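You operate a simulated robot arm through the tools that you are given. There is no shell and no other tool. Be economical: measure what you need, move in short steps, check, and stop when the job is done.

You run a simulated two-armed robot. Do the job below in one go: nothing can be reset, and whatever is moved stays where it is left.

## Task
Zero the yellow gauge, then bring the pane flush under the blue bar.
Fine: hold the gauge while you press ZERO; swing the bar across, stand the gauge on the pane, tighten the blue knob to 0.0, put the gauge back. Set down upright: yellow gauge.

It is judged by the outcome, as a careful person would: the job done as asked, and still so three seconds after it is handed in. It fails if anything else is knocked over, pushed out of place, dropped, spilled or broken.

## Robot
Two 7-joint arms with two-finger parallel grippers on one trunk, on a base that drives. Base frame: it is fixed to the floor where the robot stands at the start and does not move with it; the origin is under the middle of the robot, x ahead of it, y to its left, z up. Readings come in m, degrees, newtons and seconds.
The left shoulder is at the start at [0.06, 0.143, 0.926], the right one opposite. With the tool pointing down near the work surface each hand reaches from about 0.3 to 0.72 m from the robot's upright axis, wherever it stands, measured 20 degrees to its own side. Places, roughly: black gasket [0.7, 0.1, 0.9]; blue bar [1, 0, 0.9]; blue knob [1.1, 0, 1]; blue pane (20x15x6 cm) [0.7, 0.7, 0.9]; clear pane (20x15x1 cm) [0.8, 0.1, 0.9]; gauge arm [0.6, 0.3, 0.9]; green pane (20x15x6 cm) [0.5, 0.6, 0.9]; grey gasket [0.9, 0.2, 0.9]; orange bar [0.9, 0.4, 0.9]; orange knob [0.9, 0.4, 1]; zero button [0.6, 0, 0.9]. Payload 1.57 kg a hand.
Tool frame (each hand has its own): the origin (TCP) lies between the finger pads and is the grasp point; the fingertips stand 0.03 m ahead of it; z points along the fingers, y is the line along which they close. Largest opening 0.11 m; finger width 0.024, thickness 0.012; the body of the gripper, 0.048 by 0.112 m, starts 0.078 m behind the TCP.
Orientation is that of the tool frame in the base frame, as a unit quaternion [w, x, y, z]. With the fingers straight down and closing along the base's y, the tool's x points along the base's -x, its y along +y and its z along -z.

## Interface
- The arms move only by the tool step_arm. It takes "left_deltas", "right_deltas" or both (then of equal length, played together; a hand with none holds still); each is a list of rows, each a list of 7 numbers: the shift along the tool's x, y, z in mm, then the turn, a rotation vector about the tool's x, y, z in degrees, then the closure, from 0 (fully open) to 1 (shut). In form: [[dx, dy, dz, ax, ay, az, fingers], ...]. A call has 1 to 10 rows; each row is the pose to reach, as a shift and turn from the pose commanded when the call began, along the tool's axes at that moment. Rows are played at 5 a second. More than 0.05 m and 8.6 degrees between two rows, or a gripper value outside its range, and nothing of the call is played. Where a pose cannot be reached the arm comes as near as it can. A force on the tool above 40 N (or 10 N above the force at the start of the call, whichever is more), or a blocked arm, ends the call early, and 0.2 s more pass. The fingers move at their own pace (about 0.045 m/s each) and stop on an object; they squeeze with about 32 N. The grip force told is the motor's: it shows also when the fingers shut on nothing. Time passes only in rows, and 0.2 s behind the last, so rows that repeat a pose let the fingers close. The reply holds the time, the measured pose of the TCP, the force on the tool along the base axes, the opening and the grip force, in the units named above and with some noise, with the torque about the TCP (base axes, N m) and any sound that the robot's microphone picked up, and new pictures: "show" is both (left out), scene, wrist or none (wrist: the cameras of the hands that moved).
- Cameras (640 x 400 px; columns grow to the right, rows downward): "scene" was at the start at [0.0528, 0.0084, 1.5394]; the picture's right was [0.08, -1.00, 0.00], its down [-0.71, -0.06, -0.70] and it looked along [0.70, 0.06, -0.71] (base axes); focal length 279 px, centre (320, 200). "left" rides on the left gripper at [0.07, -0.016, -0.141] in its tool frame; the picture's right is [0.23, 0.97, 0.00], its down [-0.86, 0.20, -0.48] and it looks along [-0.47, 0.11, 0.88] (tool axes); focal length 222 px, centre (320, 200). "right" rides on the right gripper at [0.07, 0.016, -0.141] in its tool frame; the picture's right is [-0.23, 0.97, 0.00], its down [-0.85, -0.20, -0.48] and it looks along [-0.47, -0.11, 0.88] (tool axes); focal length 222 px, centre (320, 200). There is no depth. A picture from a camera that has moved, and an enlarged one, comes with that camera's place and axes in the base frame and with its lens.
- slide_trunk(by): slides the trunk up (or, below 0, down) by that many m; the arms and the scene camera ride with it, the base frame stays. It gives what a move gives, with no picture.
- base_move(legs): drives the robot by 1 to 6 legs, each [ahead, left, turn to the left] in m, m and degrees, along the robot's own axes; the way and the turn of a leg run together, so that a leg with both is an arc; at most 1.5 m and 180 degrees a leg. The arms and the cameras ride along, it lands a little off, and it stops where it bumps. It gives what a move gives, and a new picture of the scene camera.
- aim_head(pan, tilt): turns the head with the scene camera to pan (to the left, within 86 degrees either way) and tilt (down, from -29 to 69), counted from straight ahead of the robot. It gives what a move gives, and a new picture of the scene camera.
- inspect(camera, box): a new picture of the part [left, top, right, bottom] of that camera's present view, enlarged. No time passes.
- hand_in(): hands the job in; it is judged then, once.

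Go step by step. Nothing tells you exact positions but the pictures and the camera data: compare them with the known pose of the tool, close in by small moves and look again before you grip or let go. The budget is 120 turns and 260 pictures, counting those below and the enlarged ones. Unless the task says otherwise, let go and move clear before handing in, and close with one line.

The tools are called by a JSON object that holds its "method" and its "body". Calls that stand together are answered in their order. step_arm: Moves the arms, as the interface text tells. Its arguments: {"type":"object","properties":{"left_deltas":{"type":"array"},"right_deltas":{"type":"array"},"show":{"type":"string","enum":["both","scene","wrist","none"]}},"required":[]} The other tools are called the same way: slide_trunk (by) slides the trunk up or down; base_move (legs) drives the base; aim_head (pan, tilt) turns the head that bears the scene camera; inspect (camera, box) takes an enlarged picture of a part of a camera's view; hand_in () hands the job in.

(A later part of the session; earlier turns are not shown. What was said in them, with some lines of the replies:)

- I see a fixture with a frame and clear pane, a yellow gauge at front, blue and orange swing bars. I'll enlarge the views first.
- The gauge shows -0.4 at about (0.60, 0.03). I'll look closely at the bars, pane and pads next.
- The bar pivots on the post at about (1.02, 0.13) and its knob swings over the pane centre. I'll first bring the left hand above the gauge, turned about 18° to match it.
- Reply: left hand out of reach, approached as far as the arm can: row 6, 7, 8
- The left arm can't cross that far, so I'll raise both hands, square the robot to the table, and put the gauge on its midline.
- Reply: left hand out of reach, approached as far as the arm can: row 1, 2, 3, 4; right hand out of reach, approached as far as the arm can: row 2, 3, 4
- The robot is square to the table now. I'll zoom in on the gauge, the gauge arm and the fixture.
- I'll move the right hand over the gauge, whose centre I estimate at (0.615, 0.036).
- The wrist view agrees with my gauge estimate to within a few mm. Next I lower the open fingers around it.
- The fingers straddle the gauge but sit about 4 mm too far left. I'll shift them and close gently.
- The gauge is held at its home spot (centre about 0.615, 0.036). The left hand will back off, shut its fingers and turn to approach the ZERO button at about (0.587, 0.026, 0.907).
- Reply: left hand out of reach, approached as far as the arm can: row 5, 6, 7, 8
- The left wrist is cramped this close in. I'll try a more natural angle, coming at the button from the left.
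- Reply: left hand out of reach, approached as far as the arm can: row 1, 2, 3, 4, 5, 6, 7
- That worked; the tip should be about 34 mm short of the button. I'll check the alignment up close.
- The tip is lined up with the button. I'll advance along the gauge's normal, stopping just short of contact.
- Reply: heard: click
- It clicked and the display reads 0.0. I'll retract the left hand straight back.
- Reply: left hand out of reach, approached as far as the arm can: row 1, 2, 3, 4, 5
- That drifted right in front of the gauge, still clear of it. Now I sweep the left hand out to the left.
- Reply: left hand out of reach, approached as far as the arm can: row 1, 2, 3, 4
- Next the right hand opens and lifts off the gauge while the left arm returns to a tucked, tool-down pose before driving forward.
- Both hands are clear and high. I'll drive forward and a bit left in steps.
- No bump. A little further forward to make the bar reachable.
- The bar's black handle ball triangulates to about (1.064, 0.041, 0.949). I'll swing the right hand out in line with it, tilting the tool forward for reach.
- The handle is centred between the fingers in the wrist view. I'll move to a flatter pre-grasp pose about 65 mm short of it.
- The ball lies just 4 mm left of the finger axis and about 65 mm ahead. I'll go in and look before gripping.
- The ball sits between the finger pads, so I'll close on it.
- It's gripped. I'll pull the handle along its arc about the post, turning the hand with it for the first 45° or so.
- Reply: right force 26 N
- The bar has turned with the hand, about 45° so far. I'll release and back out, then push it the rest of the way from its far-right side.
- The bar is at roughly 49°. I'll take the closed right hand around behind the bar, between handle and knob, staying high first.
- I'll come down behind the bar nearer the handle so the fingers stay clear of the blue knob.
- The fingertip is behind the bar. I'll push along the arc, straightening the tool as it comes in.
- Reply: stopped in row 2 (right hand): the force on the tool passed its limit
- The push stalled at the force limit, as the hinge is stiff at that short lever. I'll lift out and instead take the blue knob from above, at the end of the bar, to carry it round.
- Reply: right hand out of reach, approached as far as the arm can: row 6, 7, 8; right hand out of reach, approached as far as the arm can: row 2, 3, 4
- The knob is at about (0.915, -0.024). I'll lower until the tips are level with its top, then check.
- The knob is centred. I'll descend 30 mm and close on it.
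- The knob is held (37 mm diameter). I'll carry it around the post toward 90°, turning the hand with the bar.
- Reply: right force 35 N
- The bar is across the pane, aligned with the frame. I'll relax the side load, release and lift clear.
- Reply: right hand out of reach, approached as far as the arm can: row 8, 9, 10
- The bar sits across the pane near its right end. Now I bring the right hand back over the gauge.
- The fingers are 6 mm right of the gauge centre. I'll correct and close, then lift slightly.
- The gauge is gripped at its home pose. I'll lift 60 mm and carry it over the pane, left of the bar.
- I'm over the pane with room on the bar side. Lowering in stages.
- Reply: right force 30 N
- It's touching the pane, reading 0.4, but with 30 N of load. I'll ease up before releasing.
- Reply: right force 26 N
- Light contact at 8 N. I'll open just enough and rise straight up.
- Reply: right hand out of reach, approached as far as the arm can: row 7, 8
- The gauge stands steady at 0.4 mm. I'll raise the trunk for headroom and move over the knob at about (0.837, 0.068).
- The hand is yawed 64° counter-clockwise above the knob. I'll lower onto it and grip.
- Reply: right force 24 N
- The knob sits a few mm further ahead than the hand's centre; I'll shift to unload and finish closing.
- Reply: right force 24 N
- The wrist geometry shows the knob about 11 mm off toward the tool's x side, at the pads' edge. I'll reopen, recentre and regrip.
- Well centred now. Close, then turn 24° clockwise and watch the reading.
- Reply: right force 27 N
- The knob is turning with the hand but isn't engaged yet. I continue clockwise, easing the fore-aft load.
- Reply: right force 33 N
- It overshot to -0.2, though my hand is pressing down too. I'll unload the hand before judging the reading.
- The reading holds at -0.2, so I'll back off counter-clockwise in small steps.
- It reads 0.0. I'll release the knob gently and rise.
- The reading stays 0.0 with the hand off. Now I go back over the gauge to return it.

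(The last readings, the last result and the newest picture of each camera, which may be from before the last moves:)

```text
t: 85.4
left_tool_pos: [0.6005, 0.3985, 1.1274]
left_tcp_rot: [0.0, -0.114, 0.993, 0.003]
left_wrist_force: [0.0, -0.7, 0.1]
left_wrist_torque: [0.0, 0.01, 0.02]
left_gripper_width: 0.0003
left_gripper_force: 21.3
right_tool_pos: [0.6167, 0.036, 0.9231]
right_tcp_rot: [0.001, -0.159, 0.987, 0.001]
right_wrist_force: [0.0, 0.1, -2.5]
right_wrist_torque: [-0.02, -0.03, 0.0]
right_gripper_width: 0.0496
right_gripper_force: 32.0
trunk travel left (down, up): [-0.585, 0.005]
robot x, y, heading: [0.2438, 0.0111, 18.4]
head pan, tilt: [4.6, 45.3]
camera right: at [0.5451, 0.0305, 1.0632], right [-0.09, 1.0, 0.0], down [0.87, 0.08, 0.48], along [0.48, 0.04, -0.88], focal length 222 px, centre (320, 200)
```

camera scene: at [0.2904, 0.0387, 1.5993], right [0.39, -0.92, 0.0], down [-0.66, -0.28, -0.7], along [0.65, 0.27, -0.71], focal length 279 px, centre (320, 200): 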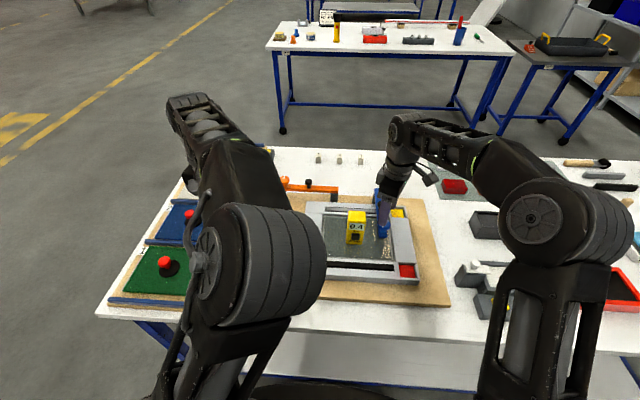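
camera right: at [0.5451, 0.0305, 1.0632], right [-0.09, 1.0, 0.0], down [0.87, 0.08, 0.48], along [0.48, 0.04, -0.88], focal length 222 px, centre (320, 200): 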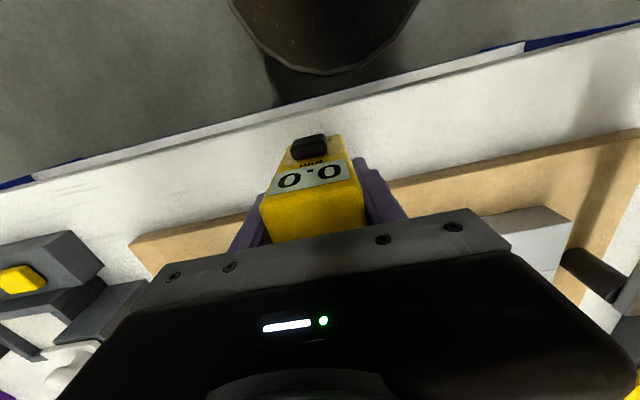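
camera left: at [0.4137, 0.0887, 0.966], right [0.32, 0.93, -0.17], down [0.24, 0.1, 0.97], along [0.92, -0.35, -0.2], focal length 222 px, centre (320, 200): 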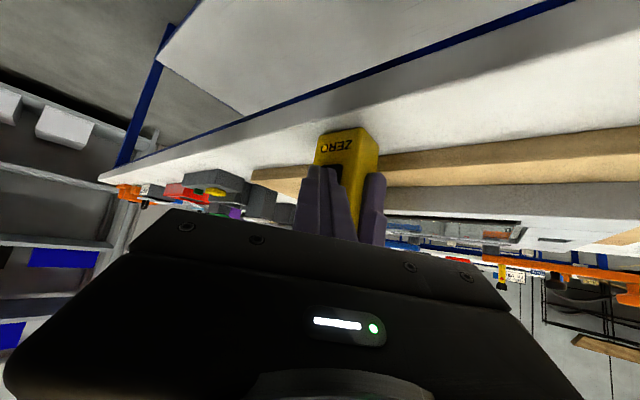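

Not touching yet by force; I keep lowering gently.

{"method": "step_arm", "body": {"right_deltas": [[0, 0, 1, 0, 0, 0, 0.7], [0, 0, 2, 0, 0, 0, 0.7], [0, 0, 2, 0, 0, 0, 0.7]], "show": "none"}}

```text
t: 86.2
left_tool_pos: [0.5984, 0.3987, 1.126]
left_tcp_rot: [0.0, -0.114, 0.993, 0.004]
left_wrist_force: [0.1, -0.4, 0.3]
left_wrist_torque: [-0.01, 0.02, 0.01]
left_gripper_width: 0.0
left_gripper_force: 21.6
right_tool_pos: [0.6149, 0.0364, 0.9204]
right_tcp_rot: [0.001, -0.159, 0.987, 0.001]
right_wrist_force: [-0.6, 0.9, -2.4]
right_wrist_torque: [-0.04, -0.02, -0.01]
right_gripper_width: 0.0497
right_gripper_force: 32.0
trunk travel left (down, up): [-0.585, 0.005]
robot x, y, heading: [0.2426, 0.0137, 18.4]
head pan, tilt: [4.6, 45.3]
```

{"method": "inspect", "body": {"camera": "scene", "box": [340, 260, 420, 330]}}

{"method": "inspect", "body": {"camera": "left", "box": [0, 60, 320, 260]}}

```text
5.71 times, centred on (380, 295) of scene
camera zoom: at [0.2904, 0.0386, 1.5993], right [0.39, -0.92, 0.0], down [-0.66, -0.28, -0.7], along [0.65, 0.27, -0.71], focal length 1592 px, centre (-23, -343)
```

zoom: 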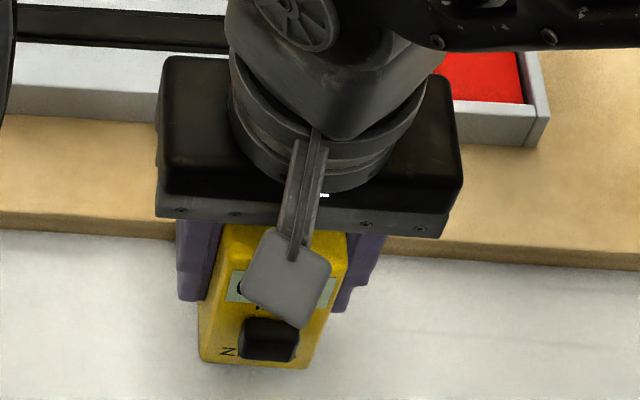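

```text
2.00 times, centred on (160, 160) of left
camera zoom: at [0.5355, 0.3663, 1.2691], right [-0.44, 0.9, 0.01], down [0.79, 0.38, 0.48], along [0.43, 0.22, -0.88], focal length 444 px, centre (640, 280)
```

zoom: 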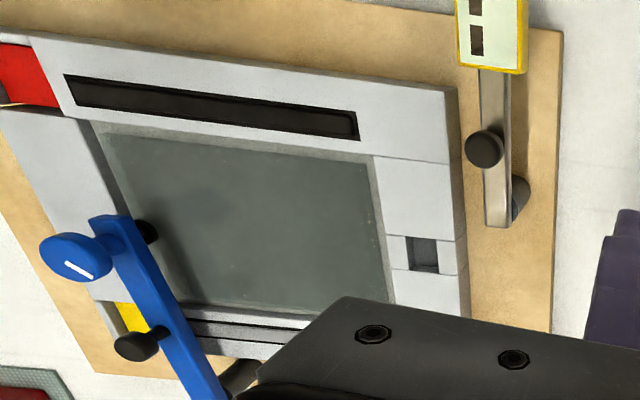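

{"method": "step_arm", "body": {"right_deltas": [[0, 0, 1, 0, 0, 0, 0.7], [0, 0, 2, 0, 0, 0, 0.7], [0, 0, 2, 0, 0, 0, 0.7]], "show": "none"}}

```text
t: 87.0
left_tool_pos: [0.6003, 0.3977, 1.1266]
left_tcp_rot: [-0.001, -0.114, 0.993, 0.004]
left_wrist_force: [-0.4, -0.4, -0.1]
left_wrist_torque: [-0.02, 0.0, 0.0]
left_gripper_width: 0.0
left_gripper_force: 21.2
right_tool_pos: [0.6158, 0.038, 0.92]
right_tcp_rot: [0.0, -0.159, 0.987, 0.001]
right_wrist_force: [0.3, -0.4, -1.6]
right_wrist_torque: [0.01, -0.01, -0.02]
right_gripper_width: 0.0499
right_gripper_force: 31.9
trunk travel left (down, up): [-0.585, 0.005]
robot x, y, heading: [0.2434, 0.0146, 18.1]
head pan, tilt: [4.6, 45.3]
```

{"method": "step_arm", "body": {"right_deltas": [[0, 0, 1, 0, 0, 0, 0.7], [0, 0, 2, 0, 0, 0, 0.7], [0, 0, 2, 0, 0, 0, 0.7]], "show": "none"}}

```text
t: 87.8
left_tool_pos: [0.5981, 0.398, 1.1265]
left_tcp_rot: [0.0, -0.115, 0.993, 0.003]
left_wrist_force: [-0.3, 0.9, 0.4]
left_wrist_torque: [0.01, -0.03, 0.02]
left_gripper_width: 0.0
left_gripper_force: 21.2
right_tool_pos: [0.6167, 0.0366, 0.917]
right_tcp_rot: [0.001, -0.159, 0.987, 0.001]
right_wrist_force: [0.3, -2.0, 3.6]
right_wrist_torque: [-0.27, -0.08, 0.02]
right_gripper_width: 0.0499
right_gripper_force: 32.5
trunk travel left (down, up): [-0.585, 0.005]
robot x, y, heading: [0.2432, 0.0158, 18.4]
head pan, tilt: [4.6, 45.3]
```

Contact felt (about 5 N). I'll open and lift straight up.

{"method": "step_arm", "body": {"right_deltas": [[0, 0, 0, 0, 0, 0, 0.5], [0, 0, 0, 0, 0, 0, 0.3], [0, 0, 0, 0, 0, 0, 0.1], [0, 0, 0, 0, 0, 0, 0.1], [0, 0, -30, 0, 0, 0, 0.1], [0, 0, -70, 0, 0, 0, 0.1], [0, 0, -110, 0, 0, 0, 0.1], [0, 0, -150, 0, 0, 0, 0.1], [0, 0, -180, 0, 0, 0, 0.1]], "show": "wrist"}}

{"method": "inspect", "body": {"camera": "scene", "box": [300, 160, 440, 330]}}

```text
t: 89.8
left_tool_pos: [0.5989, 0.3974, 1.1265]
left_tcp_rot: [-0.001, -0.114, 0.993, 0.003]
left_wrist_force: [0.3, -0.2, -0.4]
left_wrist_torque: [-0.01, 0.0, 0.0]
left_gripper_width: 0.0002
left_gripper_force: 21.5
right_tool_pos: [0.614, 0.0378, 1.0965]
right_tcp_rot: [0.001, -0.159, 0.987, 0.0]
right_wrist_force: [0.3, -0.7, -0.2]
right_wrist_torque: [-0.01, -0.02, 0.04]
right_gripper_width: 0.0991
right_gripper_force: 0.1
trunk travel left (down, up): [-0.585, 0.005]
robot x, y, heading: [0.2421, 0.0157, 18.1]
head pan, tilt: [4.6, 45.3]
camera right: at [0.5443, 0.0316, 1.239], right [-0.09, 1.0, 0.0], down [0.87, 0.08, 0.48], along [0.48, 0.04, -0.88], focal length 222 px, centre (320, 200)
```

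right: 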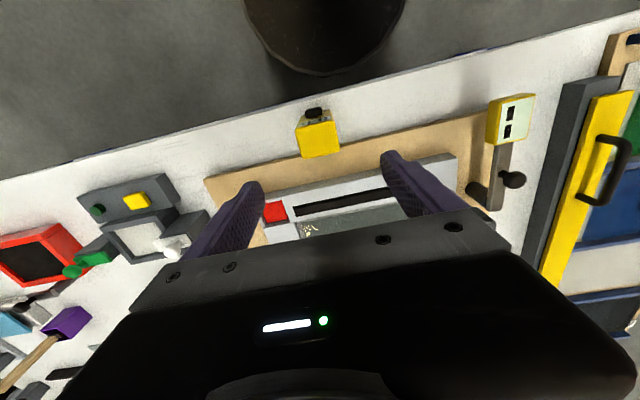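

```text
2.35 times, centred on (370, 245) of scene
camera zoom: at [0.2901, 0.0386, 1.5993], right [0.39, -0.92, 0.0], down [-0.66, -0.28, -0.7], along [0.65, 0.27, -0.71], focal length 656 px, centre (202, 94)
```

zoom: 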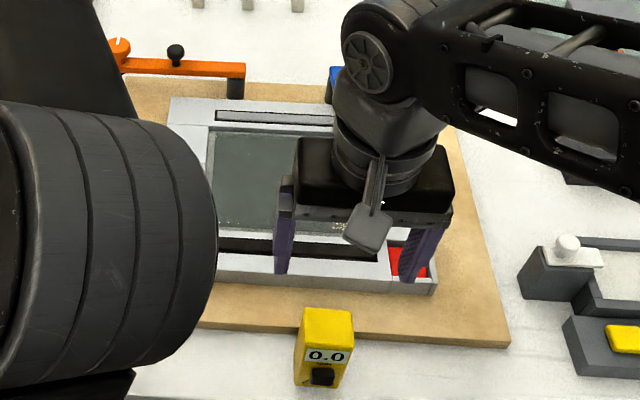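

The gauge stands at home reading 0.0. I'll back the robot away and check the whole scene.

{"method": "base_move", "body": {"legs": [[-0.3, 0, 0]]}}

{"method": "inspect", "body": {"camera": "scene", "box": [240, 110, 420, 250]}}

```text
t: 91.8
left_tool_pos: [0.3157, 0.3061, 1.1278]
left_tcp_rot: [0.0, -0.116, 0.993, 0.004]
left_wrist_force: [0.6, -0.3, -0.7]
left_wrist_torque: [0.02, -0.01, 0.03]
left_gripper_width: 0.0
left_gripper_force: 21.0
right_tool_pos: [0.3323, -0.0548, 1.0988]
right_tcp_rot: [-0.001, -0.161, 0.987, 0.001]
right_wrist_force: [-0.4, 0.1, 0.4]
right_wrist_torque: [0.0, -0.01, -0.02]
right_gripper_width: 0.0989
right_gripper_force: 0.0
trunk travel left (down, up): [-0.585, 0.005]
robot x, y, heading: [-0.0414, -0.0786, 18.5]
head pan, tilt: [4.6, 45.3]
camera scene: at [0.0069, -0.0555, 1.5994], right [0.39, -0.92, 0.0], down [-0.65, -0.28, -0.7], along [0.65, 0.28, -0.71], focal length 279 px, centre (320, 200)
```

scene: 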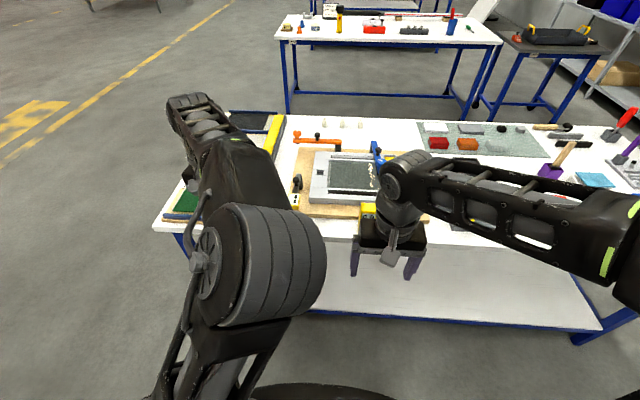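

```text
2.86 times, centred on (330, 180) of scene
camera zoom: at [0.0069, -0.0555, 1.5994], right [0.39, -0.92, 0.0], down [-0.65, -0.28, -0.7], along [0.65, 0.28, -0.71], focal length 796 px, centre (291, 257)
```

zoom: 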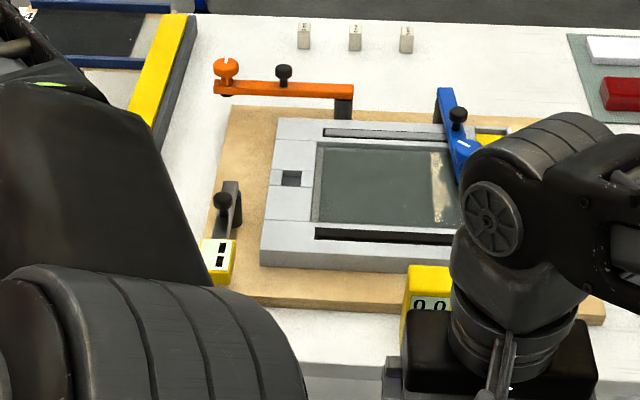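

Let me move the right arm aside to see the bar.

{"method": "step_arm", "body": {"right_deltas": [[0, -45, 0, 0, 0, 0, 0.1], [0, -90, 0, 0, 0, 0, 0.1], [0, -135, 0, 0, 0, 0, 0.1], [0, -180, 0, 0, 0, 0, 0.1], [0, -220, 0, 0, 0, 0, 0.1]], "show": "none"}}

{"method": "inspect", "body": {"camera": "scene", "box": [300, 120, 440, 250]}}

{"method": "inspect", "body": {"camera": "scene", "box": [345, 130, 405, 190]}}

```text
t: 93.0
left_tool_pos: [0.3158, 0.305, 1.1271]
left_tcp_rot: [-0.001, -0.116, 0.993, 0.003]
left_wrist_force: [0.0, -0.4, -0.5]
left_wrist_torque: [-0.01, -0.01, 0.04]
left_gripper_width: 0.0
left_gripper_force: 21.4
right_tool_pos: [0.404, -0.2649, 1.0952]
right_tcp_rot: [0.001, -0.161, 0.987, 0.001]
right_wrist_force: [0.3, -1.1, -0.5]
right_wrist_torque: [0.04, -0.02, 0.02]
right_gripper_width: 0.099
right_gripper_force: 0.1
trunk travel left (down, up): [-0.585, 0.005]
robot x, y, heading: [-0.0403, -0.0731, 18.5]
head pan, tilt: [4.6, 45.3]
```

```text
3.08 times, centred on (370, 185) of scene
camera zoom: at [0.0084, -0.0557, 1.5994], right [0.39, -0.92, 0.0], down [-0.65, -0.28, -0.7], along [0.65, 0.28, -0.71], focal length 857 px, centre (166, 246)
```

zoom: 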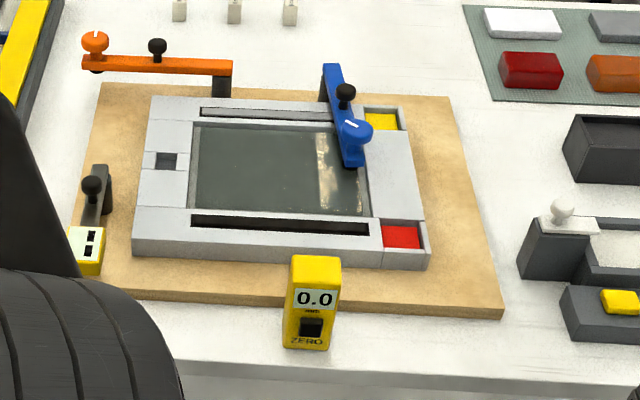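

```text
6.67 times, centred on (375, 160) of scene
camera zoom: at [0.0084, -0.0557, 1.5994], right [0.39, -0.92, 0.0], down [-0.65, -0.28, -0.7], along [0.65, 0.28, -0.71], focal length 1857 px, centre (-47, 467)
```

zoom: 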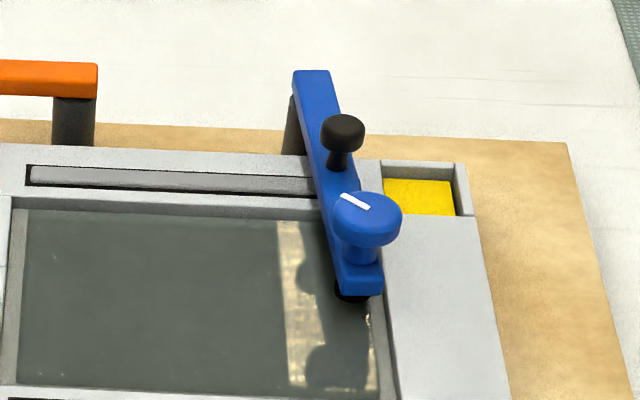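

The gauge stands upright at home reading 0.0. The blue bar lies across the pane with its knob tightened, and both hands are clear. Handing in.

{"method": "hand_in", "body": {}}

```text
The job is handed in.
```

I zeroed the gauge, tightened the blue bar until the gauge read 0.0 on the pane, and put the gauge back upright where it started. I overshot to −0.2 once and backed off. The reading stayed at 0.0 after I let go of the knob, and the job is handed in.
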